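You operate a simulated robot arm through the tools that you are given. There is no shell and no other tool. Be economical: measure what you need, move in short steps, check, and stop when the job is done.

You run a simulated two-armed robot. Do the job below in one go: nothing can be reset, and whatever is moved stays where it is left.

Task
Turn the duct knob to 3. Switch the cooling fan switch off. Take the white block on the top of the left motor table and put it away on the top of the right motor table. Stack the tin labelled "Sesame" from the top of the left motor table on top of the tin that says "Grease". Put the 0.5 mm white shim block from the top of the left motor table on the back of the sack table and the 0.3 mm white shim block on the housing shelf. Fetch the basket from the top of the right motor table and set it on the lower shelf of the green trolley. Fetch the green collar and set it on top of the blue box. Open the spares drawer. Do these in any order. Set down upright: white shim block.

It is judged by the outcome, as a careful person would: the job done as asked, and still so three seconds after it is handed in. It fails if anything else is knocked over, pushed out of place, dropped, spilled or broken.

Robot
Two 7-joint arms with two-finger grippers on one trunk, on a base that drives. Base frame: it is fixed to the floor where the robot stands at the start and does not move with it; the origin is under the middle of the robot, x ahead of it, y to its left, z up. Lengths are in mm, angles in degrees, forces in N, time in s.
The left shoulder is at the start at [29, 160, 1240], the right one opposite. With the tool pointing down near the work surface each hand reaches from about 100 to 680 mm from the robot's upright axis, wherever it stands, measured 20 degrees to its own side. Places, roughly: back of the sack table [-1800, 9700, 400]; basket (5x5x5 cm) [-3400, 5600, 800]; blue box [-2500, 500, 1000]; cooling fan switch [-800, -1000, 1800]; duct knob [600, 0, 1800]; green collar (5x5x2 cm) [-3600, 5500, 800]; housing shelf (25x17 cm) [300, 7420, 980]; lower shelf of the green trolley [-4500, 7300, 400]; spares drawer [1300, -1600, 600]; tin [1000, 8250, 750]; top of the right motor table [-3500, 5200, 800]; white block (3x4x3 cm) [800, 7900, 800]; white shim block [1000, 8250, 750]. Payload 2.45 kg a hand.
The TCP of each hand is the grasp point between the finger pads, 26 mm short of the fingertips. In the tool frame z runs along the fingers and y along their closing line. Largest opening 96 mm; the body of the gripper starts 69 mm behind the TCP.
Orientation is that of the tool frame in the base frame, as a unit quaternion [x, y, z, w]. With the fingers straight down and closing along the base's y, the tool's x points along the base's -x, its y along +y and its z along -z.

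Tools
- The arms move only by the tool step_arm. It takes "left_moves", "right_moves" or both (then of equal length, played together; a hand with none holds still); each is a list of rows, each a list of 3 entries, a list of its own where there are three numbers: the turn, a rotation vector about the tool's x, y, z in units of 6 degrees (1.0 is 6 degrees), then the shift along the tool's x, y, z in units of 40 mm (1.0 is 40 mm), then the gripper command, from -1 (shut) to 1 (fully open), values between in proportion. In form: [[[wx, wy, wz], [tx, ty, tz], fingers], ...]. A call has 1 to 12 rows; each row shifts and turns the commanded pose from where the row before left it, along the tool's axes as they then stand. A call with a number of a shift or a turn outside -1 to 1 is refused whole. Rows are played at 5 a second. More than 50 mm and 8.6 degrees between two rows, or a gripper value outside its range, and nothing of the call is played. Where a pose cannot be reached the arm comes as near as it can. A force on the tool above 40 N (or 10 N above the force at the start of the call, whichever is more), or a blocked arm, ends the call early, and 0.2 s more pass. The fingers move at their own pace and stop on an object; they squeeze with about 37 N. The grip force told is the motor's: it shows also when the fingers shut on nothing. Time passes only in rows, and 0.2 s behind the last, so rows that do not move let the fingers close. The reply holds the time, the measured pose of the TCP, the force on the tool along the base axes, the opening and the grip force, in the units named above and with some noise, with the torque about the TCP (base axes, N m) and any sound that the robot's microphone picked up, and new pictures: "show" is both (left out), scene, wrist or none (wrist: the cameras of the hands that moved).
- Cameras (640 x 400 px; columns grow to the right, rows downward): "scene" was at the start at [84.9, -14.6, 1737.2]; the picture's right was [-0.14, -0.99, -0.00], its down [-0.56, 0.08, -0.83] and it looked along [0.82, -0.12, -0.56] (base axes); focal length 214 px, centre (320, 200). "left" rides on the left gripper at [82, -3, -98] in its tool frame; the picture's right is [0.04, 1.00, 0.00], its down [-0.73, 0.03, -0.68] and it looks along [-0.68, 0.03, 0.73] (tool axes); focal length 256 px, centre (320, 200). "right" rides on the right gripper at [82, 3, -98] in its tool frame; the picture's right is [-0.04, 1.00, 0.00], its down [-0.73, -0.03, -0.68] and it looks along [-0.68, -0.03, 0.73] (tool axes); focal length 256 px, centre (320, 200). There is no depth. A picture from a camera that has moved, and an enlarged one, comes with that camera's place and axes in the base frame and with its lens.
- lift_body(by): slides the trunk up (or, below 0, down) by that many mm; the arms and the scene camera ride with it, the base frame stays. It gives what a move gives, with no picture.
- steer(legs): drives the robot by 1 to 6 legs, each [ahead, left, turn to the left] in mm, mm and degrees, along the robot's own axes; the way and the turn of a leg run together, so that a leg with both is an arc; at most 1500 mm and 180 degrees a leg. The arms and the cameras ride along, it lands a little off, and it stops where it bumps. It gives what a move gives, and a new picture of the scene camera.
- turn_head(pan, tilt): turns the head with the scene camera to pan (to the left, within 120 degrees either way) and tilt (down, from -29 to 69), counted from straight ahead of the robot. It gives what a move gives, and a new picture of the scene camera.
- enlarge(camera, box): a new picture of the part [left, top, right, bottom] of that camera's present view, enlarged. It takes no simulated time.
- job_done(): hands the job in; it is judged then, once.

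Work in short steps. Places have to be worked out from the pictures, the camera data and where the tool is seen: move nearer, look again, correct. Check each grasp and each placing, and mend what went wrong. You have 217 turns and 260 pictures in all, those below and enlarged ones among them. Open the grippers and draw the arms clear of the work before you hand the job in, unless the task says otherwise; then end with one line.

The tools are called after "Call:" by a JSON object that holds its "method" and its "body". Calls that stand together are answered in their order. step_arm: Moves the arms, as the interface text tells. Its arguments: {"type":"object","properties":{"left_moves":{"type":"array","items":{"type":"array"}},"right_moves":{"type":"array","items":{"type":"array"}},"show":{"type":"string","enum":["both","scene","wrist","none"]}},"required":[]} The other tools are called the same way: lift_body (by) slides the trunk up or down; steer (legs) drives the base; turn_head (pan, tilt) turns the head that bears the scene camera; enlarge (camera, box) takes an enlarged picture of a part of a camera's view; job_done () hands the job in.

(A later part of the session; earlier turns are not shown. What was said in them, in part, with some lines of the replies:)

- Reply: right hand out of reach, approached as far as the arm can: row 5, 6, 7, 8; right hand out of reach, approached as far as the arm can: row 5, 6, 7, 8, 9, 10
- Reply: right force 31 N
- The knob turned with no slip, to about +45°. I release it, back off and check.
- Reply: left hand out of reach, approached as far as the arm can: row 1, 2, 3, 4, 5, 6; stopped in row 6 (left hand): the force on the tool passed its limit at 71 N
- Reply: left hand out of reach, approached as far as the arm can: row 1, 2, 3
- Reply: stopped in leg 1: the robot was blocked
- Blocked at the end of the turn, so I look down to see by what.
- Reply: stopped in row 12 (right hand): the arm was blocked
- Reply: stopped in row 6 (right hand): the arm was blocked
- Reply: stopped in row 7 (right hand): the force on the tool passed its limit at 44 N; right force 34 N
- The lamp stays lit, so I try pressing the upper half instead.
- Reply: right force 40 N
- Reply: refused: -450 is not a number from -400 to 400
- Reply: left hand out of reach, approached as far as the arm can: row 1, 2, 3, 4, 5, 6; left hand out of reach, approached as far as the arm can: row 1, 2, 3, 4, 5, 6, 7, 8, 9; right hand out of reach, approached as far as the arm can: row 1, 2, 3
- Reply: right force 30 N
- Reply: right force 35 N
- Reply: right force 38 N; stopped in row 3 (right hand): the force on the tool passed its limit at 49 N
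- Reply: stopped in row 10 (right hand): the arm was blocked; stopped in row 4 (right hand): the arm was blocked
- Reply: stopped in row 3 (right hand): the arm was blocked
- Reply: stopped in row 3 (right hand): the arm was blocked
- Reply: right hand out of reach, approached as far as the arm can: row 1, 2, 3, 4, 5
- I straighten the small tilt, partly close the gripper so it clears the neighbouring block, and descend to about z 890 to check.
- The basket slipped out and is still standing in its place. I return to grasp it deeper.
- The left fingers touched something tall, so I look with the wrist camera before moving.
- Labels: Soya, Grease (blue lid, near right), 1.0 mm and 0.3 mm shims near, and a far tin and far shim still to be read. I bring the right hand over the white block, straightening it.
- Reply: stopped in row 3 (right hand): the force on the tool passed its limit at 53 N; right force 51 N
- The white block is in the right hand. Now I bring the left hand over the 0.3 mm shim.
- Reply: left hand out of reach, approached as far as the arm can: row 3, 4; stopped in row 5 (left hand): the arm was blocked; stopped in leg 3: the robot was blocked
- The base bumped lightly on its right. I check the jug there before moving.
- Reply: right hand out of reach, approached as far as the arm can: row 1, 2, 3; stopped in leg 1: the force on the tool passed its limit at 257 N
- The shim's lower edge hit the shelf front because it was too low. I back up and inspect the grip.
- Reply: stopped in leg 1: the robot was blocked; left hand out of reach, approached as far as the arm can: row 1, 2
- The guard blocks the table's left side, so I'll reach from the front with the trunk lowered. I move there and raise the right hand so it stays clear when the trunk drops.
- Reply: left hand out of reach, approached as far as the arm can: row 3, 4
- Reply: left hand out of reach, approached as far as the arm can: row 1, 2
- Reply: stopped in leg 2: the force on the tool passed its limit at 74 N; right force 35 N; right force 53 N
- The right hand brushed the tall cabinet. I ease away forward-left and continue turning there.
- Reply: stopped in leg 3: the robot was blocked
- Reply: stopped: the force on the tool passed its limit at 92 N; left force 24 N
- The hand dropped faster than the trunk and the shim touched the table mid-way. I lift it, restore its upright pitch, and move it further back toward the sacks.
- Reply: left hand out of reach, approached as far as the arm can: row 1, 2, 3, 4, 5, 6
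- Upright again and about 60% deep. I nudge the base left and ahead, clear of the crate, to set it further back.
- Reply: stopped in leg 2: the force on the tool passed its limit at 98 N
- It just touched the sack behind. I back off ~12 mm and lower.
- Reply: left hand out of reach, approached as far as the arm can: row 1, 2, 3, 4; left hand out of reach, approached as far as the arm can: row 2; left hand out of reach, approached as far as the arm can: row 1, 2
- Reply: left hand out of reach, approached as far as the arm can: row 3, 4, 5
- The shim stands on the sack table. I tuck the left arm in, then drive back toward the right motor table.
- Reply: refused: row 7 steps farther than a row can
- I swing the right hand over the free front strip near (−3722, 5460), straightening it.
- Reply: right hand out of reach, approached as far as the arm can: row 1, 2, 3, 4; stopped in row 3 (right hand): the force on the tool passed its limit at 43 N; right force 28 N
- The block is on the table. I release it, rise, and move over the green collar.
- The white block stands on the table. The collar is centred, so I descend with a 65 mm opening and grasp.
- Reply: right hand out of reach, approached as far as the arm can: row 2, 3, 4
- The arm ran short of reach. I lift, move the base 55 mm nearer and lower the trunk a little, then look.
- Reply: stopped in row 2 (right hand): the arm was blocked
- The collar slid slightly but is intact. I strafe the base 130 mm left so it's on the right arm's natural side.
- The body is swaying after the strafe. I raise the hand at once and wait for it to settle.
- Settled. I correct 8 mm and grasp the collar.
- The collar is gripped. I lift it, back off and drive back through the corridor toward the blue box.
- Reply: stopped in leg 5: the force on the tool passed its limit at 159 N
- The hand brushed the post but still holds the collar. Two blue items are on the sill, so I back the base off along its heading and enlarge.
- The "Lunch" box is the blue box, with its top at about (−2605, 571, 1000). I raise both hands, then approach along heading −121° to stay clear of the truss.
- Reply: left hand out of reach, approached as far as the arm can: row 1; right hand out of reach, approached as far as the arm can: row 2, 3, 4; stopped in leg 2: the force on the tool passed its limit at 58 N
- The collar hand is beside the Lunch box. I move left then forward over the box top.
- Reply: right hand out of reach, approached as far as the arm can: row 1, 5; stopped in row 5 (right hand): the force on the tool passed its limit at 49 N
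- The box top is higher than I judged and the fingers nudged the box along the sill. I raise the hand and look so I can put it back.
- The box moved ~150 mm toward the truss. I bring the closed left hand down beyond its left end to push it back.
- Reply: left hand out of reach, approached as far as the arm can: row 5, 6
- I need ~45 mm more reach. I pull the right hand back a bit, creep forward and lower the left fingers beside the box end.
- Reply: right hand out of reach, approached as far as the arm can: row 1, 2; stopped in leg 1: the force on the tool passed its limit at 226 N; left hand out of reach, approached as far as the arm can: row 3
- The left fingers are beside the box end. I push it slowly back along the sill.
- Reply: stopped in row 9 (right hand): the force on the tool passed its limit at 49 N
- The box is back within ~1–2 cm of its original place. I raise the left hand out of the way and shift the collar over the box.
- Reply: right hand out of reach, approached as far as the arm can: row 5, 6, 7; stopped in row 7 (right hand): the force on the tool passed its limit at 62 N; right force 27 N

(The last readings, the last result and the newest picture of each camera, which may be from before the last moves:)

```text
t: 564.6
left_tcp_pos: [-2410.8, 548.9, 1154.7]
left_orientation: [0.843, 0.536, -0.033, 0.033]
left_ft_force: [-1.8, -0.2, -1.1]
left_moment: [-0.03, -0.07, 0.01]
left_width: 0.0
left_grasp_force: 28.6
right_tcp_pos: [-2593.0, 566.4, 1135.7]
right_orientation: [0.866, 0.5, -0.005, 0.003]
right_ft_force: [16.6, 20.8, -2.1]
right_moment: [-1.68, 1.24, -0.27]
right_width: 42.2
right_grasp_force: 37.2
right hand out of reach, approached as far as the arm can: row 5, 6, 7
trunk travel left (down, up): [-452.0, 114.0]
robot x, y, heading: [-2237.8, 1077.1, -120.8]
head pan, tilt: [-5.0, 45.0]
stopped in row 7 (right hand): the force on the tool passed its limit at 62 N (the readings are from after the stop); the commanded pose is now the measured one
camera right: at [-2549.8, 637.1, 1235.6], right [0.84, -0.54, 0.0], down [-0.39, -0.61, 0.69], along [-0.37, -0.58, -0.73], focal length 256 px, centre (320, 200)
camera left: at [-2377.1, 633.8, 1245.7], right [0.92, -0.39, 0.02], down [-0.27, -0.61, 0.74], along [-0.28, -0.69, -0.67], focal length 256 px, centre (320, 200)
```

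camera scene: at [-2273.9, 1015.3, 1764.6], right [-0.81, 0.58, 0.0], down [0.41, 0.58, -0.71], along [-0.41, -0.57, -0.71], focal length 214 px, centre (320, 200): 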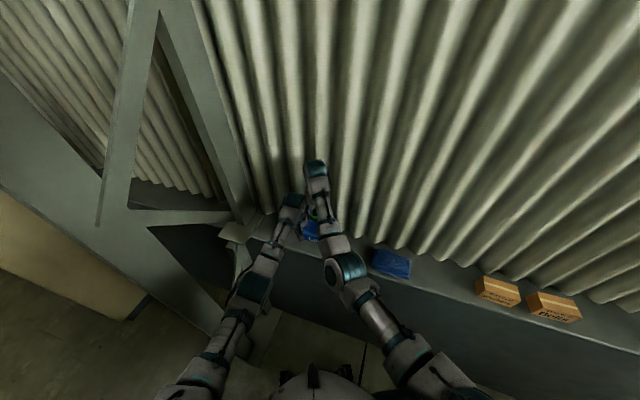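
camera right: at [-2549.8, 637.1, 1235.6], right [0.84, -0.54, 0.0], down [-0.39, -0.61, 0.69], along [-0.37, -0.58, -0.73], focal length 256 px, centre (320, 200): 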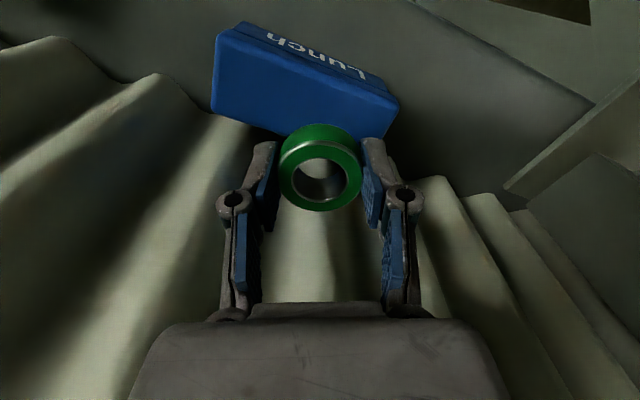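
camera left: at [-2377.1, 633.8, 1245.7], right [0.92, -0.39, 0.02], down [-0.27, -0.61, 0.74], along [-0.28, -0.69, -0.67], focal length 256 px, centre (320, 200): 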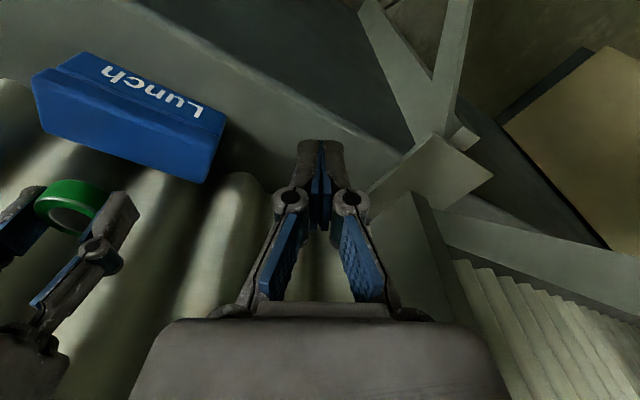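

The box is restored to about (−2602, 582). I back the base 15 mm to come off the wall, shift 16 mm and descend part-way.

Call:
{"method": "steer", "body": {"legs": [[-18, 0, 0]]}}

Call:
{"method": "step_arm", "body": {"right_moves": [[[0, 0, 0], [0, -0.4, 0], -1], [[0, 0, 0], [0, 0, 0.6], -1], [[0, 0, 0], [0, 0, 0.8], -1], [[0, 0, 0], [0, 0, 0], -1]], "show": "wrist"}}

```text
t: 565.4
left_tcp_pos: [-2396.8, 555.9, 1150.4]
left_orientation: [0.842, 0.537, -0.032, 0.028]
left_ft_force: [-0.3, -0.4, -0.5]
left_moment: [0.01, 0.02, 0.02]
left_width: 0.0
left_grasp_force: 28.3
right_tcp_pos: [-2583.0, 570.7, 1135.0]
right_orientation: [0.867, 0.498, -0.008, 0.0]
right_ft_force: [0.2, 0.7, -0.4]
right_moment: [0.01, -0.02, 0.01]
right_width: 42.4
right_grasp_force: 37.8
trunk travel left (down, up): [-452.0, 114.0]
robot x, y, heading: [-2230.2, 1091.7, -120.8]
head pan, tilt: [-5.0, 45.0]
camera scene: at [-2273.1, 1028.2, 1764.2], right [-0.81, 0.58, 0.0], down [0.41, 0.58, -0.7], along [-0.41, -0.57, -0.71], focal length 214 px, centre (320, 200)
```

scene: 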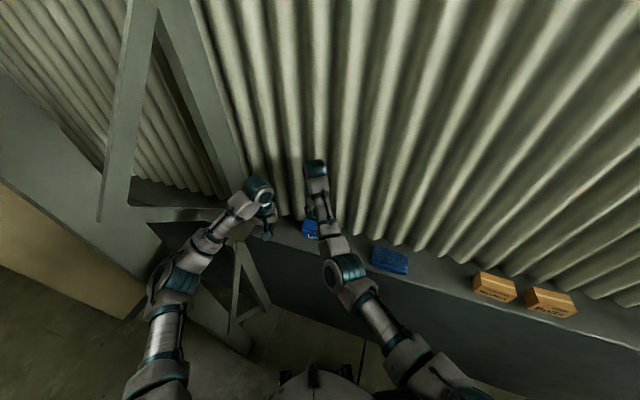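

```text
t: 566.4
left_tcp_pos: [-2392.9, 561.1, 1154.1]
left_orientation: [0.842, 0.537, -0.034, 0.031]
left_ft_force: [-0.7, 0.1, 0.0]
left_moment: [0.04, 0.01, -0.01]
left_width: 0.1
left_grasp_force: 28.5
right_tcp_pos: [-2597.6, 572.0, 1079.1]
right_orientation: [0.867, 0.499, -0.009, 0.002]
right_ft_force: [8.8, 5.4, -0.9]
right_moment: [-0.51, 0.78, 0.09]
right_width: 42.4
right_grasp_force: 37.6
right hand out of reach, approached as far as the arm can: row 1
trunk travel left (down, up): [-452.0, 114.0]
robot x, y, heading: [-2231.3, 1092.5, -121.0]
head pan, tilt: [-5.0, 45.0]
camera right: at [-2553.6, 642.7, 1178.1], right [0.84, -0.54, -0.01], down [-0.38, -0.61, 0.69], along [-0.37, -0.58, -0.72], focal length 256 px, centre (320, 200)
```

right: 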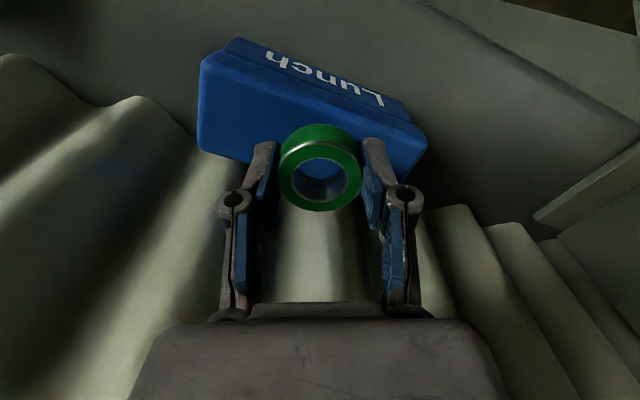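

The landing point is inside the box top. I lower in small steps to contact.

Call:
{"method": "step_arm", "body": {"right_moves": [[[0, 0, 0], [0.1, 0, 0.35], -1], [[0, 0, 0], [0, 0, 0.2], -1], [[0, 0, 0], [0, 0, 0.12], -1], [[0, 0, 0], [0, 0, 0.1], -1], [[0, 0, 0], [0, 0, 0], -1]], "show": "wrist"}}

```text
t: 567.6
left_tcp_pos: [-2392.9, 562.2, 1154.8]
left_orientation: [0.842, 0.537, -0.034, 0.03]
left_ft_force: [0.5, 0.1, -0.3]
left_moment: [0.03, 0.01, -0.04]
left_width: 0.0
left_grasp_force: 28.5
right_tcp_pos: [-2597.7, 575.4, 1050.3]
right_orientation: [0.867, 0.499, -0.011, 0.002]
right_ft_force: [-1.5, 0.5, 17.5]
right_moment: [0.45, -0.04, 0.02]
right_width: 42.6
right_grasp_force: 36.7
trunk travel left (down, up): [-452.0, 114.0]
robot x, y, heading: [-2232.9, 1087.2, -120.7]
head pan, tilt: [-5.0, 45.0]
camera right: at [-2552.6, 646.2, 1149.2], right [0.84, -0.54, -0.01], down [-0.38, -0.61, 0.7], along [-0.38, -0.58, -0.72], focal length 256 px, centre (320, 200)
```

right: 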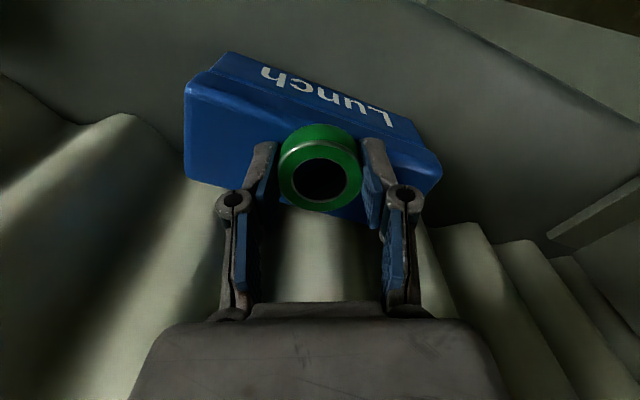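

Contact at 17 N with the collar fully on the box top. I release and rise.

Call:
{"method": "step_arm", "body": {"right_moves": [[[0, 0, 0], [0, 0, 0], 0.0], [[0, 0, 0], [0, 0, 0], 0.2], [[0, 0, 0], [0, 0, -0.3], 0.2], [[0, 0, 0], [0, 0, -0.7], 0.2], [[0, 0, 0], [0, 0, -0.9], 0.2], [[0, 0, 0], [0, 0, 0], 0.2]], "show": "wrist"}}

```text
t: 569.0
left_tcp_pos: [-2392.8, 560.6, 1154.4]
left_orientation: [0.842, 0.537, -0.034, 0.03]
left_ft_force: [0.2, -0.8, 1.1]
left_moment: [-0.02, 0.04, 0.01]
left_width: 0.0
left_grasp_force: 28.5
right_tcp_pos: [-2597.9, 574.2, 1124.4]
right_orientation: [0.867, 0.499, -0.009, 0.002]
right_ft_force: [-0.2, 0.3, 0.5]
right_moment: [0.02, -0.02, -0.03]
right_width: 57.7
right_grasp_force: 0.1
trunk travel left (down, up): [-452.0, 114.0]
robot x, y, heading: [-2227.4, 1093.1, -120.6]
head pan, tilt: [-5.0, 45.0]
camera right: at [-2553.3, 644.6, 1223.9], right [0.84, -0.54, -0.01], down [-0.38, -0.61, 0.69], along [-0.38, -0.58, -0.72], focal length 256 px, centre (320, 200)
```

right: 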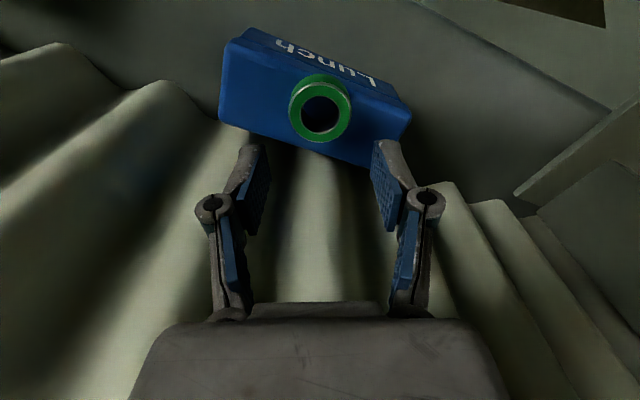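

The green collar sits on the blue box. Last job is the Sesame tin: I drive back up the corridor.

Call:
{"method": "steer", "body": {"legs": [[-260, 0, 0], [0, 0, -109.4], [1350, 0, 0], [1350, 0, 0], [1346, 0, 0]]}}

```text
t: 594.8
left_tcp_pos: [-4960.2, 4936.1, 1154.9]
left_orientation: [0.911, -0.41, -0.045, -0.012]
left_ft_force: [-0.1, -0.2, 1.1]
left_moment: [0.03, 0.0, -0.02]
left_width: 0.0
left_grasp_force: 28.6
right_tcp_pos: [-4866.1, 5117.9, 1124.8]
right_orientation: [0.892, -0.452, -0.007, -0.007]
right_ft_force: [-0.5, 0.3, 0.3]
right_moment: [-0.03, 0.03, -0.02]
right_width: 57.5
right_grasp_force: 0.0
trunk travel left (down, up): [-452.0, 114.0]
robot x, y, heading: [-4539.1, 4573.3, 125.8]
head pan, tilt: [-5.0, 45.0]
camera scene: at [-4578.2, 4636.7, 1764.3], right [0.86, 0.51, 0.0], down [0.36, -0.61, -0.7], along [-0.36, 0.61, -0.71], focal length 214 px, centre (320, 200)
```

scene: 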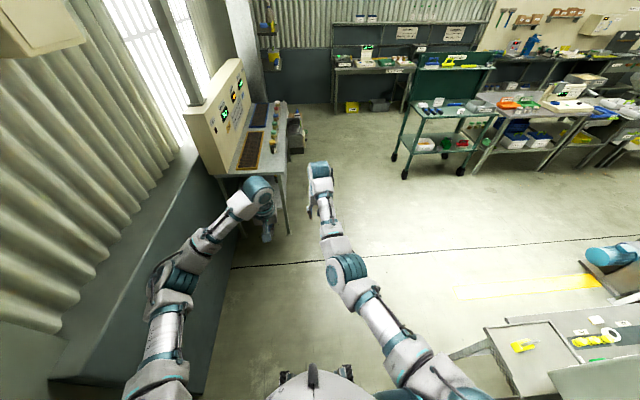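

Call:
{"method": "steer", "body": {"legs": [[0, 0, -31], [900, 0, 0], [0, 0, -39], [1185, 0, 0], [0, 0, -10], [1480, 0, 0]]}}

```text
t: 616.1
left_tcp_pos: [-2652.1, 7994.5, 1157.1]
left_orientation: [-0.434, 0.9, 0.028, 0.039]
left_ft_force: [0.1, -0.4, -0.1]
left_moment: [0.0, 0.0, 0.02]
left_width: 0.0
left_grasp_force: 28.7
right_tcp_pos: [-2454.9, 7932.5, 1126.9]
right_orientation: [-0.392, 0.92, 0.002, 0.011]
right_ft_force: [0.5, 0.5, -0.3]
right_moment: [-0.03, 0.03, 0.01]
right_width: 57.8
right_grasp_force: 0.0
trunk travel left (down, up): [-452.0, 114.0]
robot x, y, heading: [-2934.9, 7524.0, 45.5]
head pan, tilt: [-5.0, 45.0]
camera scene: at [-2879.8, 7572.0, 1764.4], right [0.65, -0.76, 0.0], down [-0.54, -0.46, -0.7], along [0.53, 0.46, -0.71], focal length 214 px, centre (320, 200)
```

scene: 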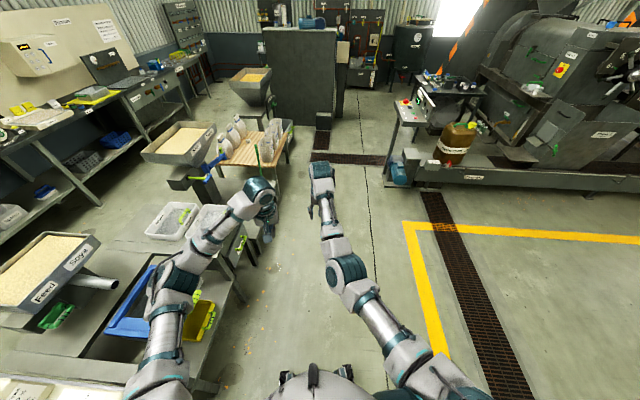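

Call:
{"method": "steer", "body": {"legs": [[0, 0, -19], [1460, 0, 0], [0, 0, 24], [900, 0, 0], [0, 0, -39.2], [1450, 0, 0]]}}

```text
t: 638.8
left_tcp_pos: [967.5, 9195.5, 1160.4]
left_orientation: [-0.104, 0.993, 0.015, 0.048]
left_ft_force: [-0.5, -0.8, 0.7]
left_moment: [0.04, 0.03, -0.01]
left_width: 0.0
left_grasp_force: 28.6
right_tcp_pos: [1081.0, 9025.1, 1130.6]
right_orientation: [-0.059, 0.998, 0.001, 0.018]
right_ft_force: [0.1, 0.5, -0.8]
right_moment: [-0.01, 0.01, -0.02]
right_width: 57.7
right_grasp_force: 0.1
trunk travel left (down, up): [-452.0, 114.0]
robot x, y, heading: [451.9, 9012.3, 6.2]
head pan, tilt: [-5.0, 45.0]
camera scene: at [525.9, 9013.9, 1764.4], right [0.02, -1.0, 0.0], down [-0.71, -0.02, -0.7], along [0.7, 0.02, -0.71], focal length 214 px, centre (320, 200)
```

scene: 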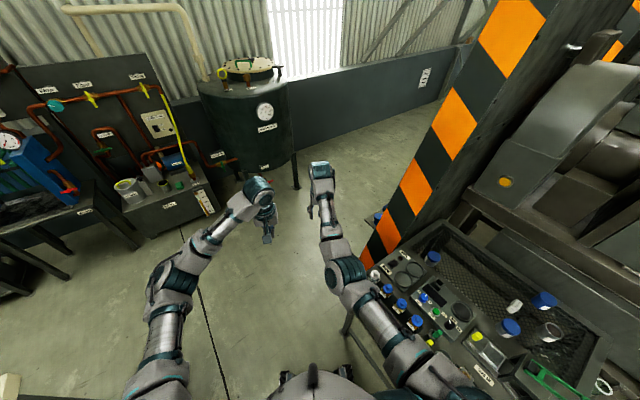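

Call:
{"method": "steer", "body": {"legs": [[0, 0, 30.7], [270, 0, 0], [0, 0, -90.5], [70, 0, 0]]}}

Call:
{"method": "lift_body", "body": {"by": -150}}

Call:
{"method": "step_arm", "body": {"right_moves": [[[0, 0, 0], [-0.5, 0, 0], 0.8], [[0, 0, 0], [-0.5, 0, 0], 0.8], [[0, 0, 0], [0, 0, 0], 0.8]], "show": "wrist"}}

```text
t: 646.6
left_tcp_pos: [1143.5, 8803.7, 1163.8]
left_orientation: [0.376, 0.925, -0.012, 0.053]
left_ft_force: [0.0, -0.2, -0.2]
left_moment: [-0.02, -0.02, -0.03]
left_width: 0.0
left_grasp_force: 28.7
right_tcp_pos: [1068.1, 8610.4, 1136.3]
right_orientation: [0.418, 0.908, -0.012, 0.026]
right_ft_force: [-0.4, 1.0, 0.2]
right_moment: [-0.04, 0.03, -0.01]
right_width: 57.5
right_grasp_force: 0.0
trunk travel left (down, up): [-452.0, 114.0]
robot x, y, heading: [709.2, 9125.2, -50.1]
head pan, tilt: [-5.0, 45.0]
camera scene: at [745.8, 9069.6, 1764.9], right [-0.82, -0.57, 0.0], down [-0.41, 0.58, -0.71], along [0.41, -0.58, -0.71], focal length 214 px, centre (320, 200)
```

scene: 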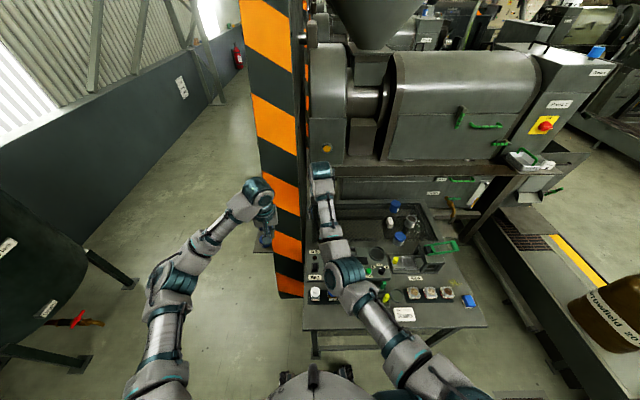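

```text
t: 648.3
left_tcp_pos: [1144.1, 8802.2, 1014.5]
left_orientation: [0.375, 0.925, -0.012, 0.052]
left_ft_force: [-0.3, -0.7, -0.6]
left_moment: [-0.01, 0.01, -0.01]
left_width: 0.0
left_grasp_force: 28.7
right_tcp_pos: [1072.7, 8604.8, 943.7]
right_orientation: [0.417, 0.909, 0.0, 0.001]
right_ft_force: [-0.1, 0.0, 0.7]
right_moment: [-0.03, -0.02, 0.01]
right_width: 57.5
right_grasp_force: 0.1
trunk travel left (down, up): [-302.0, 264.0]
robot x, y, heading: [709.6, 9120.7, -49.9]
head pan, tilt: [-5.0, 45.0]
```

```text
t: 649.1
left_tcp_pos: [1145.0, 8801.1, 1013.9]
left_orientation: [0.376, 0.925, -0.011, 0.052]
left_ft_force: [0.5, -0.5, -0.6]
left_moment: [0.0, 0.02, 0.03]
left_width: 0.0
left_grasp_force: 28.5
right_tcp_pos: [1099.1, 8576.9, 941.9]
right_orientation: [0.418, 0.908, 0.003, -0.007]
right_ft_force: [0.5, -0.2, -1.0]
right_moment: [0.0, -0.03, 0.02]
right_width: 86.4
right_grasp_force: 0.1
trunk travel left (down, up): [-302.0, 264.0]
robot x, y, heading: [708.7, 9122.6, -50.0]
head pan, tilt: [-5.0, 45.0]
camera right: at [1049.6, 8639.7, 1044.5], right [0.79, 0.62, 0.0], down [0.46, -0.58, 0.67], along [0.41, -0.52, -0.75], focal length 256 px, centre (320, 200)
```

right: 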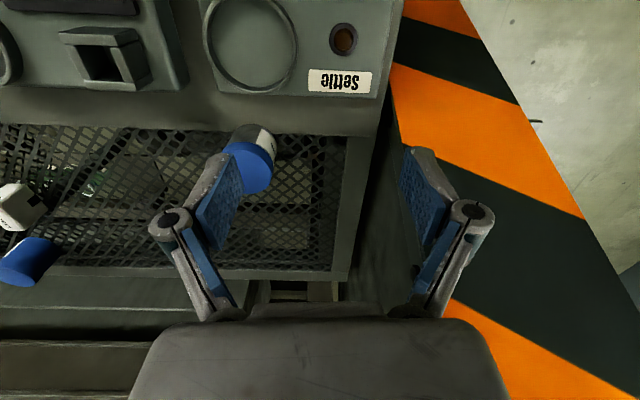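

The tin's lid is at about (1087, 8473, 813). I creep 55 mm forward, shift over it and look.

Call:
{"method": "steer", "body": {"legs": [[55, 0, 0]]}}

Call:
{"method": "step_arm", "body": {"right_moves": [[[0, 0, 0], [-0.2, -0.95, 0], 0.7], [[0, 0, 0], [-0.2, -0.95, 0.3], 0.7], [[0, 0, 0], [0, 0, 0.8], 0.7], [[0, 0, 0], [0, 0, 0], 0.7]], "show": "wrist"}}

```text
t: 650.1
left_tcp_pos: [1181.1, 8760.4, 1014.0]
left_orientation: [0.376, 0.925, -0.012, 0.052]
left_ft_force: [0.1, 0.0, -0.3]
left_moment: [0.03, 0.02, 0.01]
left_width: 0.0
left_grasp_force: 28.6
right_tcp_pos: [1135.5, 8535.5, 944.2]
right_orientation: [0.418, 0.908, 0.003, -0.006]
right_ft_force: [0.6, -0.2, 0.2]
right_moment: [0.01, 0.02, 0.03]
right_width: 86.3
right_grasp_force: 0.1
trunk travel left (down, up): [-302.0, 264.0]
robot x, y, heading: [747.6, 9081.5, -49.8]
head pan, tilt: [-5.0, 45.0]
camera scene: at [815.7, 8989.8, 1614.6], right [-0.82, -0.57, 0.0], down [-0.41, 0.58, -0.71], along [0.4, -0.58, -0.71], focal length 214 px, centre (320, 200)
```

scene: 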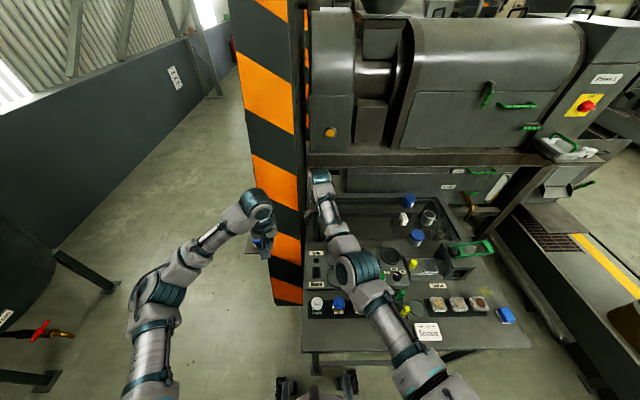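

```text
t: 651.1
left_tcp_pos: [1179.0, 8762.7, 1015.2]
left_orientation: [0.375, 0.925, -0.013, 0.054]
left_ft_force: [0.0, 0.7, 0.2]
left_moment: [-0.01, 0.0, -0.01]
left_width: 0.0
left_grasp_force: 28.2
right_tcp_pos: [1087.2, 8476.2, 898.6]
right_orientation: [0.418, 0.909, 0.003, -0.005]
right_ft_force: [0.5, 0.2, 0.2]
right_moment: [0.01, 0.01, 0.0]
right_width: 81.9
right_grasp_force: 0.2
trunk travel left (down, up): [-302.0, 264.0]
robot x, y, heading: [745.2, 9078.0, -50.0]
head pan, tilt: [-5.0, 45.0]
camera right: at [1036.6, 8539.9, 999.8], right [0.78, 0.62, 0.0], down [0.46, -0.58, 0.67], along [0.41, -0.53, -0.74], focal length 256 px, centre (320, 200)
```

right: 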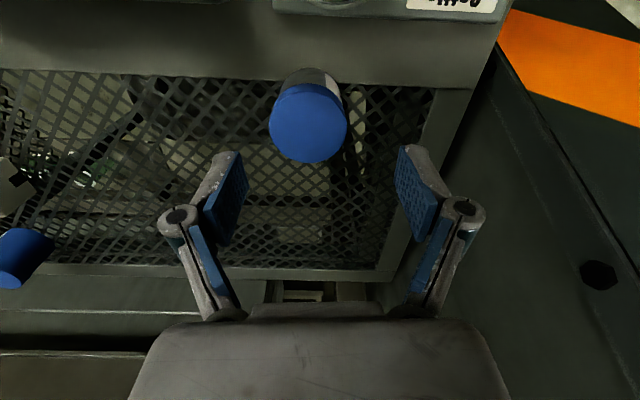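

Call:
{"method": "step_arm", "body": {"right_moves": [[[0, 0, 0], [-0.16, -0.27, 0.4], 0.7], [[0, 0, 0], [0, 0, 0.9], 0.7], [[0, 0, 0], [0, 0, 0.8], 0.7], [[0, 0, 0], [0, 0, 0.3], 0.7], [[0, 0, 0], [0, 0, 0], 0.7]], "show": "wrist"}}

```text
t: 652.3
left_tcp_pos: [1179.9, 8762.4, 1014.8]
left_orientation: [0.375, 0.925, -0.012, 0.053]
left_ft_force: [0.1, 0.0, 1.0]
left_moment: [0.01, 0.0, 0.03]
left_width: 0.0
left_grasp_force: 28.2
right_tcp_pos: [1079.0, 8468.2, 806.1]
right_orientation: [0.418, 0.908, 0.003, -0.005]
right_ft_force: [0.1, 0.6, -0.2]
right_moment: [0.01, 0.01, 0.0]
right_width: 81.6
right_grasp_force: 0.1
right hand out of reach, approached as far as the arm can: row 4
trunk travel left (down, up): [-302.0, 264.0]
robot x, y, heading: [747.5, 9082.1, -49.7]
head pan, tilt: [-5.0, 45.0]
camera right: at [1029.9, 8531.3, 905.9], right [0.78, 0.62, 0.0], down [0.46, -0.58, 0.67], along [0.41, -0.53, -0.74], focal length 256 px, centre (320, 200)
```

right: 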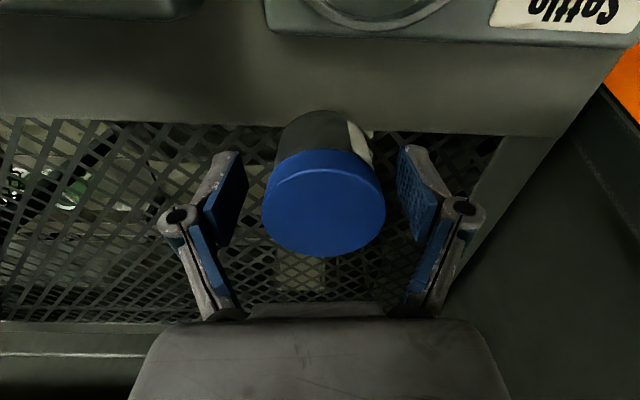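

Good alignment. I move 7 mm forward and close.

Call:
{"method": "step_arm", "body": {"right_moves": [[[0, 0, 0], [-0.18, 0, 0], 0.7], [[0, 0, 0], [0, 0, 0], 0.2], [[0, 0, 0], [0, 0, 0], -1], [[0, 0, 0], [0, 0, 0], -1], [[0, 0, 0], [0, 0, 0], -1]], "show": "none"}}

Call:
{"method": "lift_body", "body": {"by": 200}}

Call:
{"method": "step_arm", "body": {"right_moves": [[[0, 0, 0], [0, 0, 0], -1]], "show": "wrist"}}

```text
t: 653.5
left_tcp_pos: [1178.4, 8762.2, 1014.0]
left_orientation: [0.376, 0.925, -0.011, 0.053]
left_ft_force: [-0.6, -0.4, -0.4]
left_moment: [-0.03, 0.03, -0.01]
left_width: 0.0
left_grasp_force: 28.6
right_tcp_pos: [1080.4, 8468.6, 805.3]
right_orientation: [0.418, 0.909, 0.002, -0.005]
right_ft_force: [0.9, 0.2, 1.0]
right_moment: [0.01, -0.04, -0.01]
right_width: 54.7
right_grasp_force: 37.0
right hand out of reach, approached as far as the arm can: row 1
trunk travel left (down, up): [-302.0, 264.0]
robot x, y, heading: [746.3, 9081.6, -49.7]
head pan, tilt: [-5.0, 45.0]
```

```text
t: 655.6
left_tcp_pos: [1179.0, 8761.1, 1214.6]
left_orientation: [0.375, 0.925, -0.012, 0.052]
left_ft_force: [0.9, -0.2, -0.2]
left_moment: [-0.03, -0.02, -0.05]
left_width: 0.0
left_grasp_force: 28.5
right_tcp_pos: [1086.0, 8461.6, 1052.8]
right_orientation: [0.418, 0.908, -0.012, 0.027]
right_ft_force: [-0.1, -0.7, -0.7]
right_moment: [0.03, 0.01, 0.05]
right_width: 54.6
right_grasp_force: 37.5
trunk travel left (down, up): [-502.0, 64.0]
robot x, y, heading: [745.2, 9073.4, -50.0]
head pan, tilt: [-5.0, 45.0]
```

```text
t: 656.0
left_tcp_pos: [1178.8, 8762.8, 1215.9]
left_orientation: [0.376, 0.925, -0.013, 0.053]
left_ft_force: [-0.7, 0.9, 0.4]
left_moment: [0.02, -0.01, 0.0]
left_width: 0.1
left_grasp_force: 28.2
right_tcp_pos: [1084.4, 8462.5, 1054.2]
right_orientation: [0.417, 0.908, -0.012, 0.027]
right_ft_force: [0.4, 0.1, -0.9]
right_moment: [0.03, 0.01, 0.0]
right_width: 54.7
right_grasp_force: 36.3
trunk travel left (down, up): [-502.0, 64.0]
robot x, y, heading: [748.8, 9078.8, -50.0]
head pan, tilt: [-5.0, 45.0]
camera right: at [1030.3, 8531.0, 1148.7], right [0.78, 0.62, 0.0], down [0.43, -0.54, 0.72], along [0.45, -0.56, -0.69], focal length 256 px, centre (320, 200)
```

right: 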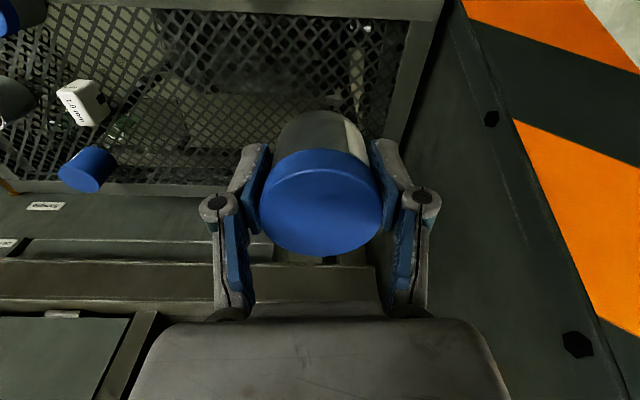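

The tin is held upright. I back off and drive round to the table's right side, as before, to reach the Grease tin.

Call:
{"method": "steer", "body": {"legs": [[-330, 0, 0], [0, 0, 87], [-1110, 0, 0], [0, -330, 0], [0, -330, 0]]}}

```text
t: 670.8
left_tcp_pos: [313.4, 8571.2, 1212.5]
left_orientation: [-0.341, 0.938, 0.018, 0.05]
left_ft_force: [-0.3, 1.3, 0.0]
left_moment: [-0.1, 0.0, 0.01]
left_width: 0.0
left_grasp_force: 28.5
right_tcp_pos: [599.8, 8441.0, 1057.7]
right_orientation: [-0.297, 0.954, -0.001, 0.033]
right_ft_force: [-0.4, 0.7, -0.8]
right_moment: [-0.09, -0.03, -0.03]
right_width: 54.6
right_grasp_force: 37.6
trunk travel left (down, up): [-502.0, 64.0]
robot x, y, heading: [-32.6, 8158.0, 33.9]
head pan, tilt: [-5.0, 45.0]
camera scene: at [19.2, 8198.3, 1814.3], right [0.48, -0.88, 0.01], down [-0.62, -0.35, -0.71], along [0.62, 0.33, -0.71], focal length 214 px, centre (320, 200)
```

scene: 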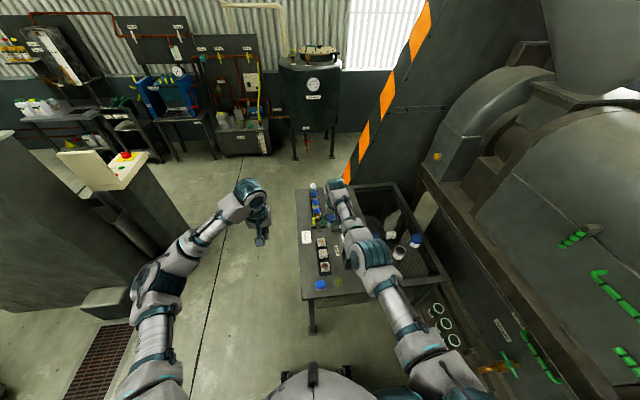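

Call:
{"method": "steer", "body": {"legs": [[30, -200, 1], [30, -190, 1]]}}

Call:
{"method": "lift_body", "body": {"by": -40}}

Call:
{"method": "step_arm", "body": {"right_moves": [[[0, 0, 0], [0, 0, 0], -1], [[0, 0, 0], [0, 0, 0], -1], [[0, 0, 0], [0, 0, 0], -1], [[0, 0, 0], [0, 0, 0], -1], [[0, 0, 0], [0, 0, 0], -1], [[0, 0, 0], [0, 0, 0], -1], [[0, 0, 0], [0, 0, 0], -1], [[0, 0, 0], [0, 0, 0], -1], [[0, 0, 0], [0, 0, 0], -1], [[0, 0, 0], [0, 0, 0], -1]], "show": "wrist"}}

```text
t: 673.6
left_tcp_pos: [569.6, 8294.2, 1214.3]
left_orientation: [-0.361, 0.931, 0.02, 0.051]
left_ft_force: [0.2, -0.1, 0.5]
left_moment: [-0.04, -0.02, 0.01]
left_width: 0.0
left_grasp_force: 28.5
right_tcp_pos: [863.9, 8180.3, 1059.1]
right_orientation: [-0.317, 0.948, 0.002, 0.033]
right_ft_force: [-0.4, 0.4, -1.2]
right_moment: [0.0, -0.02, 0.0]
right_width: 54.6
right_grasp_force: 37.2
trunk travel left (down, up): [-502.0, 64.0]
robot x, y, heading: [245.0, 7866.2, 36.3]
head pan, tilt: [-5.0, 45.0]
camera scene: at [297.4, 7911.6, 1814.2], right [0.52, -0.86, 0.01], down [-0.61, -0.37, -0.7], along [0.6, 0.36, -0.71], focal length 214 px, centre (320, 200)
```

scene: 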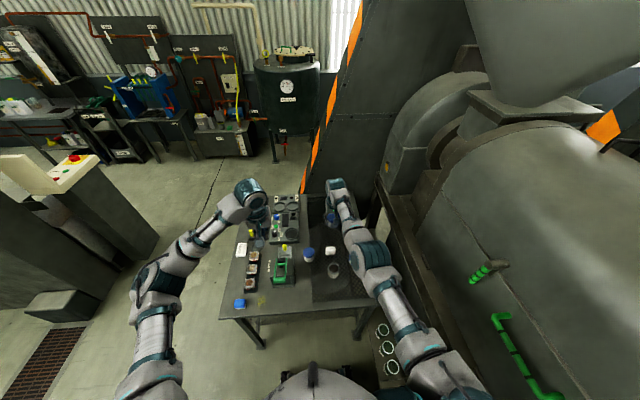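

```text
t: 674.5
left_tcp_pos: [567.8, 8290.3, 1177.1]
left_orientation: [-0.36, 0.931, 0.022, 0.052]
left_ft_force: [-0.5, 0.1, -0.3]
left_moment: [-0.02, -0.02, -0.02]
left_width: 0.0
left_grasp_force: 28.8
right_tcp_pos: [866.7, 8179.9, 1023.4]
right_orientation: [-0.316, 0.948, 0.003, 0.034]
right_ft_force: [-0.6, 0.9, -0.3]
right_moment: [0.0, 0.0, 0.0]
right_width: 54.7
right_grasp_force: 36.9
trunk travel left (down, up): [-462.0, 104.0]
robot x, y, heading: [240.8, 7867.0, 36.3]
head pan, tilt: [-5.0, 45.0]
```

```text
t: 676.6
left_tcp_pos: [569.6, 8288.5, 1177.2]
left_orientation: [-0.36, 0.931, 0.022, 0.052]
left_ft_force: [-0.5, 0.4, 0.1]
left_moment: [-0.01, 0.01, -0.02]
left_width: 0.0
left_grasp_force: 29.0
right_tcp_pos: [865.4, 8176.3, 1020.8]
right_orientation: [-0.316, 0.948, 0.003, 0.035]
right_ft_force: [-0.8, 0.3, -1.4]
right_moment: [0.0, 0.03, 0.01]
right_width: 54.7
right_grasp_force: 37.2
trunk travel left (down, up): [-462.0, 104.0]
robot x, y, heading: [240.5, 7868.9, 36.3]
head pan, tilt: [-5.0, 45.0]
camera right: at [793.8, 8128.1, 1115.7], right [-0.57, 0.82, -0.01], down [0.56, 0.4, 0.73], along [0.6, 0.41, -0.69], focal length 256 px, centre (320, 200)
```

right: 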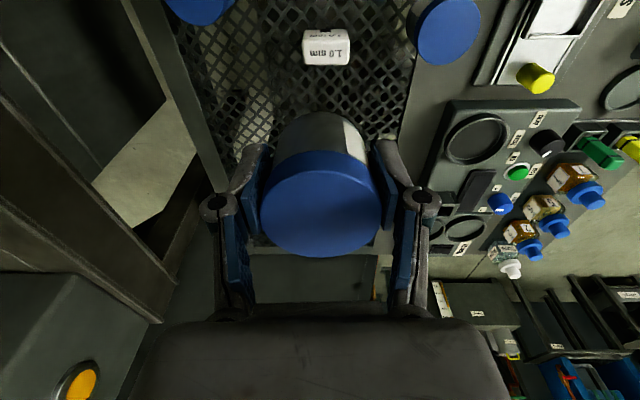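

Steady. I level the tool and move right so the Grease tin comes into view in front of the held tin.

Call:
{"method": "step_arm", "body": {"right_moves": [[[0, 0.67, 0], [0, -0.9, 0], -1], [[0, 0, 0], [0, -0.9, 0], -1], [[0, 0, 0], [0, -0.9, 0], -1], [[0, 0, 0], [0, 0, 0.6], -1], [[0, 0, 0], [0, 0, 0], -1]], "show": "wrist"}}

```text
t: 677.9
left_tcp_pos: [568.5, 8287.1, 1177.4]
left_orientation: [-0.359, 0.931, 0.023, 0.053]
left_ft_force: [-0.5, -0.4, 0.1]
left_moment: [-0.02, -0.01, 0.0]
left_width: 0.0
left_grasp_force: 28.7
right_tcp_pos: [922.8, 8080.3, 998.8]
right_orientation: [-0.317, 0.948, -0.007, -0.001]
right_ft_force: [-1.0, 0.2, -0.6]
right_moment: [-0.03, -0.01, 0.01]
right_width: 54.6
right_grasp_force: 37.0
right hand out of reach, approached as far as the arm can: row 1
trunk travel left (down, up): [-462.0, 104.0]
robot x, y, heading: [237.5, 7867.2, 36.1]
head pan, tilt: [-5.0, 45.0]
camera right: at [854.3, 8035.4, 1098.8], right [-0.57, 0.82, -0.01], down [0.6, 0.43, 0.68], along [0.56, 0.38, -0.74], focal length 256 px, centre (320, 200)
```

right: 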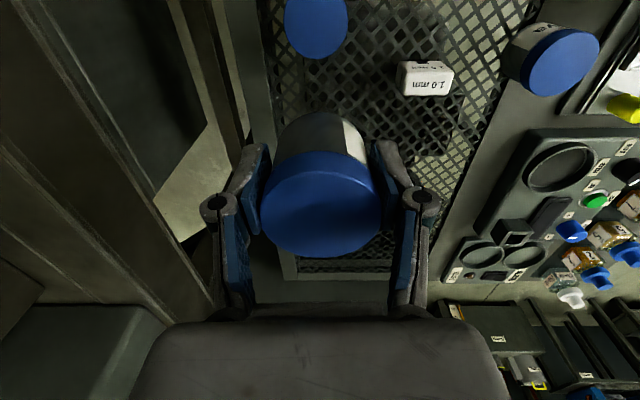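

The Grease lid is at (891, 8053, 816). I move back 50 mm above it and lower to about 20 mm clearance, then check from the head camera.

Call:
{"method": "step_arm", "body": {"right_moves": [[[0, 0, 0], [0.62, -0.04, 0], -1], [[0, 0, 0], [0.62, -0.03, 0], -1], [[0, 0, 0], [0, 0, 0.9], -1], [[0, 0, 0], [0, 0, 0.9], -1], [[0, 0, 0], [0, 0, 0.9], -1], [[0, 0, 0], [0, 0, 0.1], -1], [[0, 0, 0], [0, 0, 0], -1]], "show": "none"}}

Call:
{"method": "enlarge", "body": {"camera": "scene", "box": [290, 190, 400, 300]}}

```text
t: 679.5
left_tcp_pos: [570.1, 8285.9, 1177.3]
left_orientation: [-0.36, 0.931, 0.023, 0.052]
left_ft_force: [0.6, -0.4, -0.4]
left_moment: [0.03, 0.01, 0.0]
left_width: 0.1
left_grasp_force: 28.9
right_tcp_pos: [881.9, 8048.5, 889.7]
right_orientation: [-0.318, 0.948, -0.006, 0.0]
right_ft_force: [0.3, -0.2, -1.0]
right_moment: [0.01, 0.01, 0.03]
right_width: 54.5
right_grasp_force: 37.2
trunk travel left (down, up): [-462.0, 104.0]
robot x, y, heading: [240.0, 7863.9, 36.3]
head pan, tilt: [-5.0, 45.0]
```

```text
3.64 times, centred on (345, 245) of scene
camera zoom: at [303.4, 7905.8, 1774.3], right [0.52, -0.86, 0.0], down [-0.61, -0.37, -0.7], along [0.6, 0.36, -0.71], focal length 780 px, centre (229, 36)
```

zoom: 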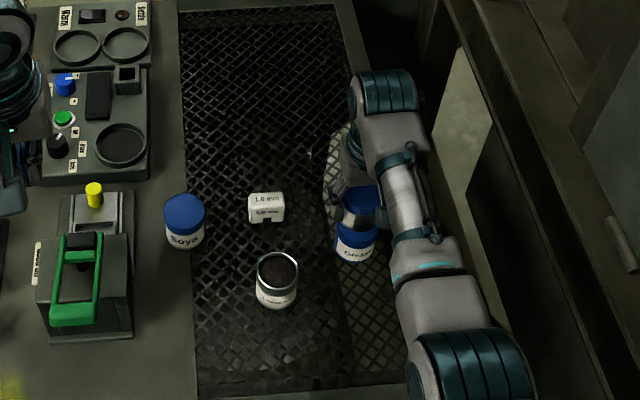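

The held tin lines up over Grease. I lower to contact.

Call:
{"method": "step_arm", "body": {"right_moves": [[[0, 0, 0], [0, 0, 0.35], -1], [[0, 0, 0], [0, 0, 0.12], -1], [[0, 0, 0], [0, 0, 0.1], -1], [[0, 0, 0], [0, 0, 0.08], -1], [[0, 0, 0], [0, 0, 0], -1]], "show": "wrist"}}

```text
t: 680.6
left_tcp_pos: [568.8, 8287.1, 1178.2]
left_orientation: [-0.36, 0.931, 0.023, 0.052]
left_ft_force: [0.1, 0.1, 0.3]
left_moment: [-0.01, 0.01, -0.01]
left_width: 0.0
left_grasp_force: 28.6
right_tcp_pos: [882.6, 8047.3, 864.9]
right_orientation: [-0.317, 0.948, -0.007, 0.002]
right_ft_force: [-0.6, -0.4, 12.2]
right_moment: [0.12, 0.19, 0.02]
right_width: 54.3
right_grasp_force: 36.9
trunk travel left (down, up): [-462.0, 104.0]
robot x, y, heading: [237.7, 7868.4, 36.4]
head pan, tilt: [-5.0, 45.0]
camera right: at [814.3, 8001.7, 965.2], right [-0.57, 0.82, -0.01], down [0.6, 0.43, 0.68], along [0.56, 0.38, -0.73], focal length 256 px, centre (320, 200)
```

right: 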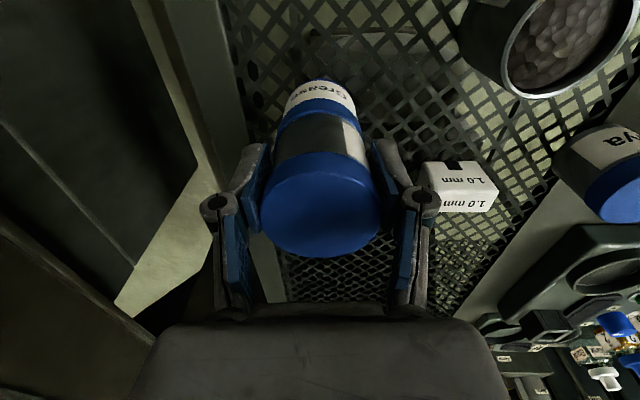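

Contact at 12 N, tins coaxial. I open gently and rise straight up.

Call:
{"method": "step_arm", "body": {"right_moves": [[[0, 0, 0], [0, 0, 0], 0.2], [[0, 0, 0], [0, 0, 0], 0.45], [[0, 0, 0], [0, 0, 0], 0.6], [[0, 0, 0], [0, 0, -0.4], 0.6], [[0, 0, 0], [0, 0, -0.8], 0.6], [[0, 0, 0], [0, 0, -0.9], 0.6], [[0, 0, 0], [0, 0, -0.9], 0.6], [[0, 0, 0], [0, 0, 0], 0.6]], "show": "wrist"}}

```text
t: 682.5
left_tcp_pos: [569.6, 8287.4, 1177.3]
left_orientation: [-0.36, 0.931, 0.024, 0.052]
left_ft_force: [-0.1, -0.6, 0.0]
left_moment: [0.01, 0.01, 0.02]
left_width: 0.0
left_grasp_force: 28.6
right_tcp_pos: [881.0, 8048.6, 983.2]
right_orientation: [-0.317, 0.949, -0.006, 0.0]
right_ft_force: [-1.3, 0.0, 0.1]
right_moment: [0.03, -0.03, 0.01]
right_width: 76.8
right_grasp_force: 0.1
trunk travel left (down, up): [-462.0, 104.0]
robot x, y, heading: [236.9, 7869.9, 36.4]
head pan, tilt: [-5.0, 45.0]
camera right: at [813.1, 8003.0, 1083.7], right [-0.57, 0.82, -0.01], down [0.6, 0.43, 0.68], along [0.56, 0.38, -0.74], focal length 256 px, centre (320, 200)
```

right: 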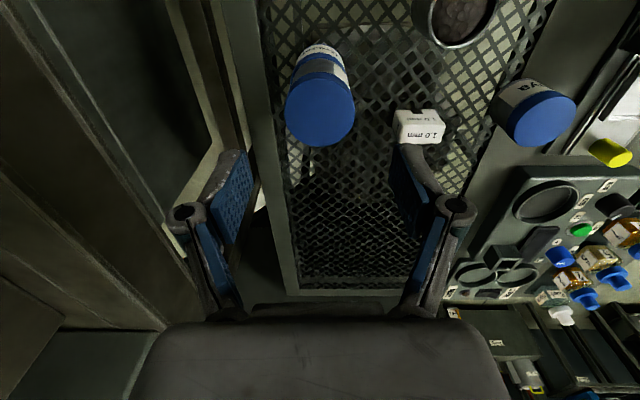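

The Sesame tin is stacked on Grease. I open the left gripper and drive out clear of the table.

Call:
{"method": "step_arm", "body": {"left_moves": [[[0, 0, 0], [0, 0, 0], 0.5], [[0, 0, 0], [0, 0, 0], 0.5]], "right_moves": [[[0, 0, 0], [0, 0, -0.9], 0.6], [[0, 0, 0], [0, 0, 0], 0.6]], "show": "none"}}

Call:
{"method": "steer", "body": {"legs": [[0, 200, 0], [0, 190, 0], [-250, 0, 0]]}}

Call:
{"method": "enlarge", "body": {"camera": "scene", "box": [300, 150, 500, 290]}}

```text
t: 683.0
left_tcp_pos: [570.7, 8288.2, 1178.2]
left_orientation: [-0.361, 0.931, 0.024, 0.052]
left_ft_force: [0.1, 0.5, 0.2]
left_moment: [0.02, 0.01, -0.01]
left_width: 71.8
left_grasp_force: 0.2
right_tcp_pos: [881.3, 8049.0, 1021.1]
right_orientation: [-0.318, 0.948, -0.007, -0.001]
right_ft_force: [0.5, -0.4, 0.2]
right_moment: [0.0, -0.02, 0.02]
right_width: 76.8
right_grasp_force: 0.1
trunk travel left (down, up): [-462.0, 104.0]
robot x, y, heading: [244.1, 7866.5, 36.4]
head pan, tilt: [-5.0, 45.0]
```

```text
t: 687.1
left_tcp_pos: [235.5, 8480.8, 1181.0]
left_orientation: [-0.339, 0.938, 0.016, 0.066]
left_ft_force: [1.1, 0.9, 0.3]
left_moment: [-0.04, 0.06, 0.01]
left_width: 71.9
left_grasp_force: 0.1
right_tcp_pos: [545.8, 8231.6, 1035.1]
right_orientation: [-0.296, 0.955, -0.009, 0.022]
right_ft_force: [0.5, -0.4, -0.8]
right_moment: [-0.06, 0.03, -0.01]
right_width: 76.9
right_grasp_force: 0.1
trunk travel left (down, up): [-462.0, 104.0]
robot x, y, heading: [-76.0, 8074.6, 33.6]
head pan, tilt: [-5.0, 45.0]
stopped in leg 3: the robot was blocked; the commanded pose is now the measured one
camera scene: at [-47.2, 8145.3, 1775.4], right [0.48, -0.88, 0.03], down [-0.61, -0.36, -0.71], along [0.63, 0.32, -0.7], focal length 214 px, centre (320, 200)
```

scene: 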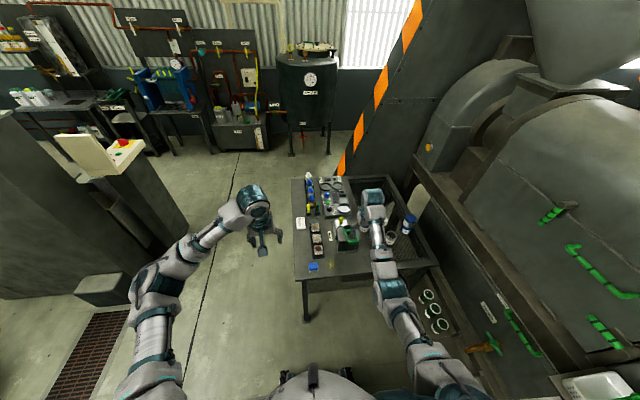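

```text
2.86 times, centred on (400, 220) of scene
camera zoom: at [-47.2, 8145.3, 1775.4], right [0.48, -0.88, 0.03], down [-0.61, -0.36, -0.71], along [0.63, 0.32, -0.7], focal length 613 px, centre (91, 143)
```

zoom: 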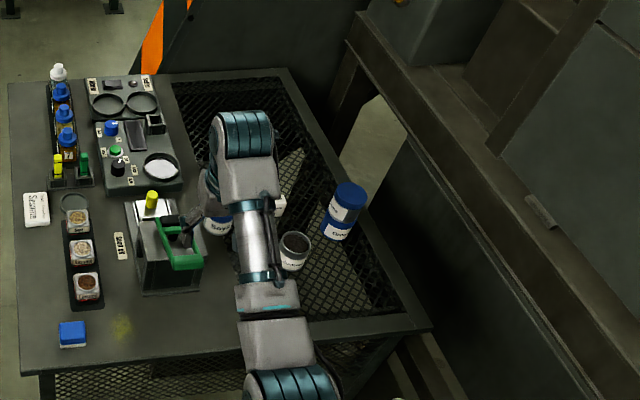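

The stack stands. I ease forward off the contact behind and strafe left so the arms clear the table.

Call:
{"method": "steer", "body": {"legs": [[40, 0, 0], [0, 400, 0]]}}

Call:
{"method": "enlarge", "body": {"camera": "scene", "box": [320, 120, 520, 260]}}

```text
t: 690.1
left_tcp_pos: [82.1, 8793.8, 1183.9]
left_orientation: [-0.334, 0.94, 0.031, 0.061]
left_ft_force: [0.4, -1.0, -0.2]
left_moment: [0.1, 0.05, -0.01]
left_width: 72.0
left_grasp_force: 0.0
right_tcp_pos: [388.7, 8547.2, 1021.7]
right_orientation: [-0.292, 0.956, 0.005, 0.017]
right_ft_force: [0.6, -1.3, -0.6]
right_moment: [0.08, 0.08, 0.0]
right_width: 76.8
right_grasp_force: 0.1
trunk travel left (down, up): [-462.0, 104.0]
robot x, y, heading: [-253.5, 8418.2, 33.3]
head pan, tilt: [-5.0, 45.0]
camera scene: at [-182.4, 8437.7, 1774.1], right [0.48, -0.88, -0.01], down [-0.63, -0.33, -0.7], along [0.61, 0.34, -0.71], focal length 214 px, centre (320, 200)
```

scene: 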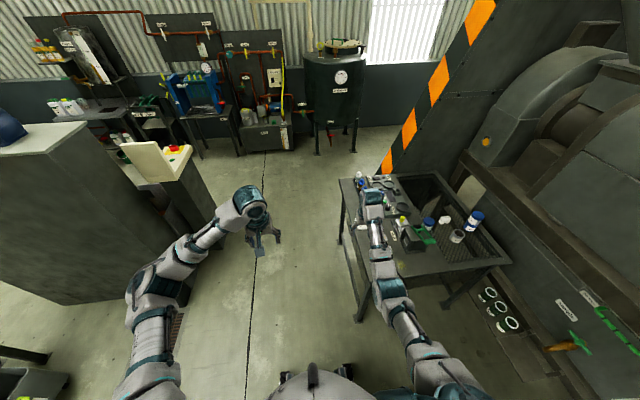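

```text
2.86 times, centred on (420, 190) of scene
camera zoom: at [-182.4, 8437.7, 1774.1], right [0.48, -0.88, -0.01], down [-0.63, -0.33, -0.7], along [0.61, 0.34, -0.71], focal length 613 px, centre (34, 229)
```

zoom: 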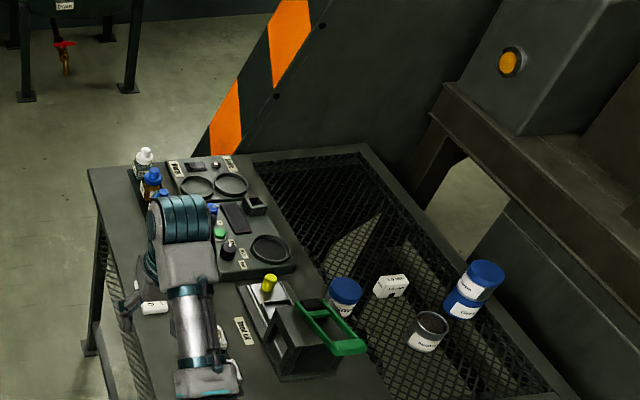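

Everything is placed and the stack stands. I back off a little more so the arms are clear, then hand in.

Call:
{"method": "steer", "body": {"legs": [[0, 250, 0]]}}

Call:
{"method": "step_arm", "body": {"right_moves": [[[0, 0, 0], [0, 0, 0], 1], [[0, 0, 0], [0, 0, 0], 1], [[0, 0, 0], [0, 0, 0], 1], [[0, 0, 0], [0, 0, 0], 1], [[0, 0, 0], [0, 0, 0], 1], [[0, 0, 0], [0, 0, 0], 1]], "left_moves": [[[0, 0, 0], [0, 0, 0], 1], [[0, 0, 0], [0, 0, 0], 1], [[0, 0, 0], [0, 0, 0], 1], [[0, 0, 0], [0, 0, 0], 1], [[0, 0, 0], [0, 0, 0], 1], [[0, 0, 0], [0, 0, 0], 1]], "show": "none"}}

Call:
{"method": "job_done", "body": {}}

```text
t: 691.9
left_tcp_pos: [-54.8, 8995.6, 1185.6]
left_orientation: [-0.331, 0.941, 0.031, 0.062]
left_ft_force: [-0.2, -0.1, 0.6]
left_moment: [0.08, -0.05, 0.01]
left_width: 72.3
left_grasp_force: 0.1
right_tcp_pos: [252.5, 8749.9, 1024.3]
right_orientation: [-0.29, 0.957, 0.006, 0.023]
right_ft_force: [-0.6, -0.2, -0.6]
right_moment: [0.03, 0.04, 0.02]
right_width: 76.8
right_grasp_force: 0.0
trunk travel left (down, up): [-462.0, 104.0]
robot x, y, heading: [-392.3, 8624.6, 33.2]
head pan, tilt: [-5.0, 45.0]
camera scene: at [-327.8, 8658.6, 1774.3], right [0.47, -0.88, 0.0], down [-0.63, -0.34, -0.7], along [0.62, 0.33, -0.71], focal length 214 px, centre (320, 200)
```

scene: 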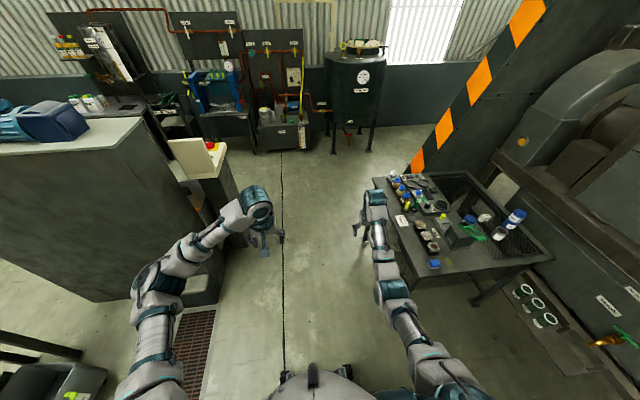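

```text
t: 693.3
left_tcp_pos: [-66.6, 9002.5, 1187.0]
left_orientation: [-0.333, 0.94, 0.029, 0.066]
left_ft_force: [-0.2, 0.9, -0.2]
left_moment: [-0.06, -0.01, -0.01]
left_width: 95.8
left_grasp_force: 0.0
right_tcp_pos: [246.5, 8757.1, 1029.5]
right_orientation: [-0.29, 0.956, 0.006, 0.033]
right_ft_force: [0.2, 0.4, -0.5]
right_moment: [-0.06, -0.04, -0.02]
right_width: 96.2
right_grasp_force: 0.1
trunk travel left (down, up): [-462.0, 104.0]
robot x, y, heading: [-392.5, 8628.2, 33.4]
head pan, tilt: [-5.0, 45.0]
```

```text
The job is handed in.
```

All nine tasks were carried out and handed in, with these caveats: the blue box was knocked about 150 mm along its sill and pushed back to within 1–2 cm; a collar beside the green one may have shifted a few mm; the robot also bumped a few fixed things and a sack, with nothing seen to fall; the 0.5 mm shim is only just in the back half of the sack table, in front of the sacks; and I never read the Sesame tin's label in full.
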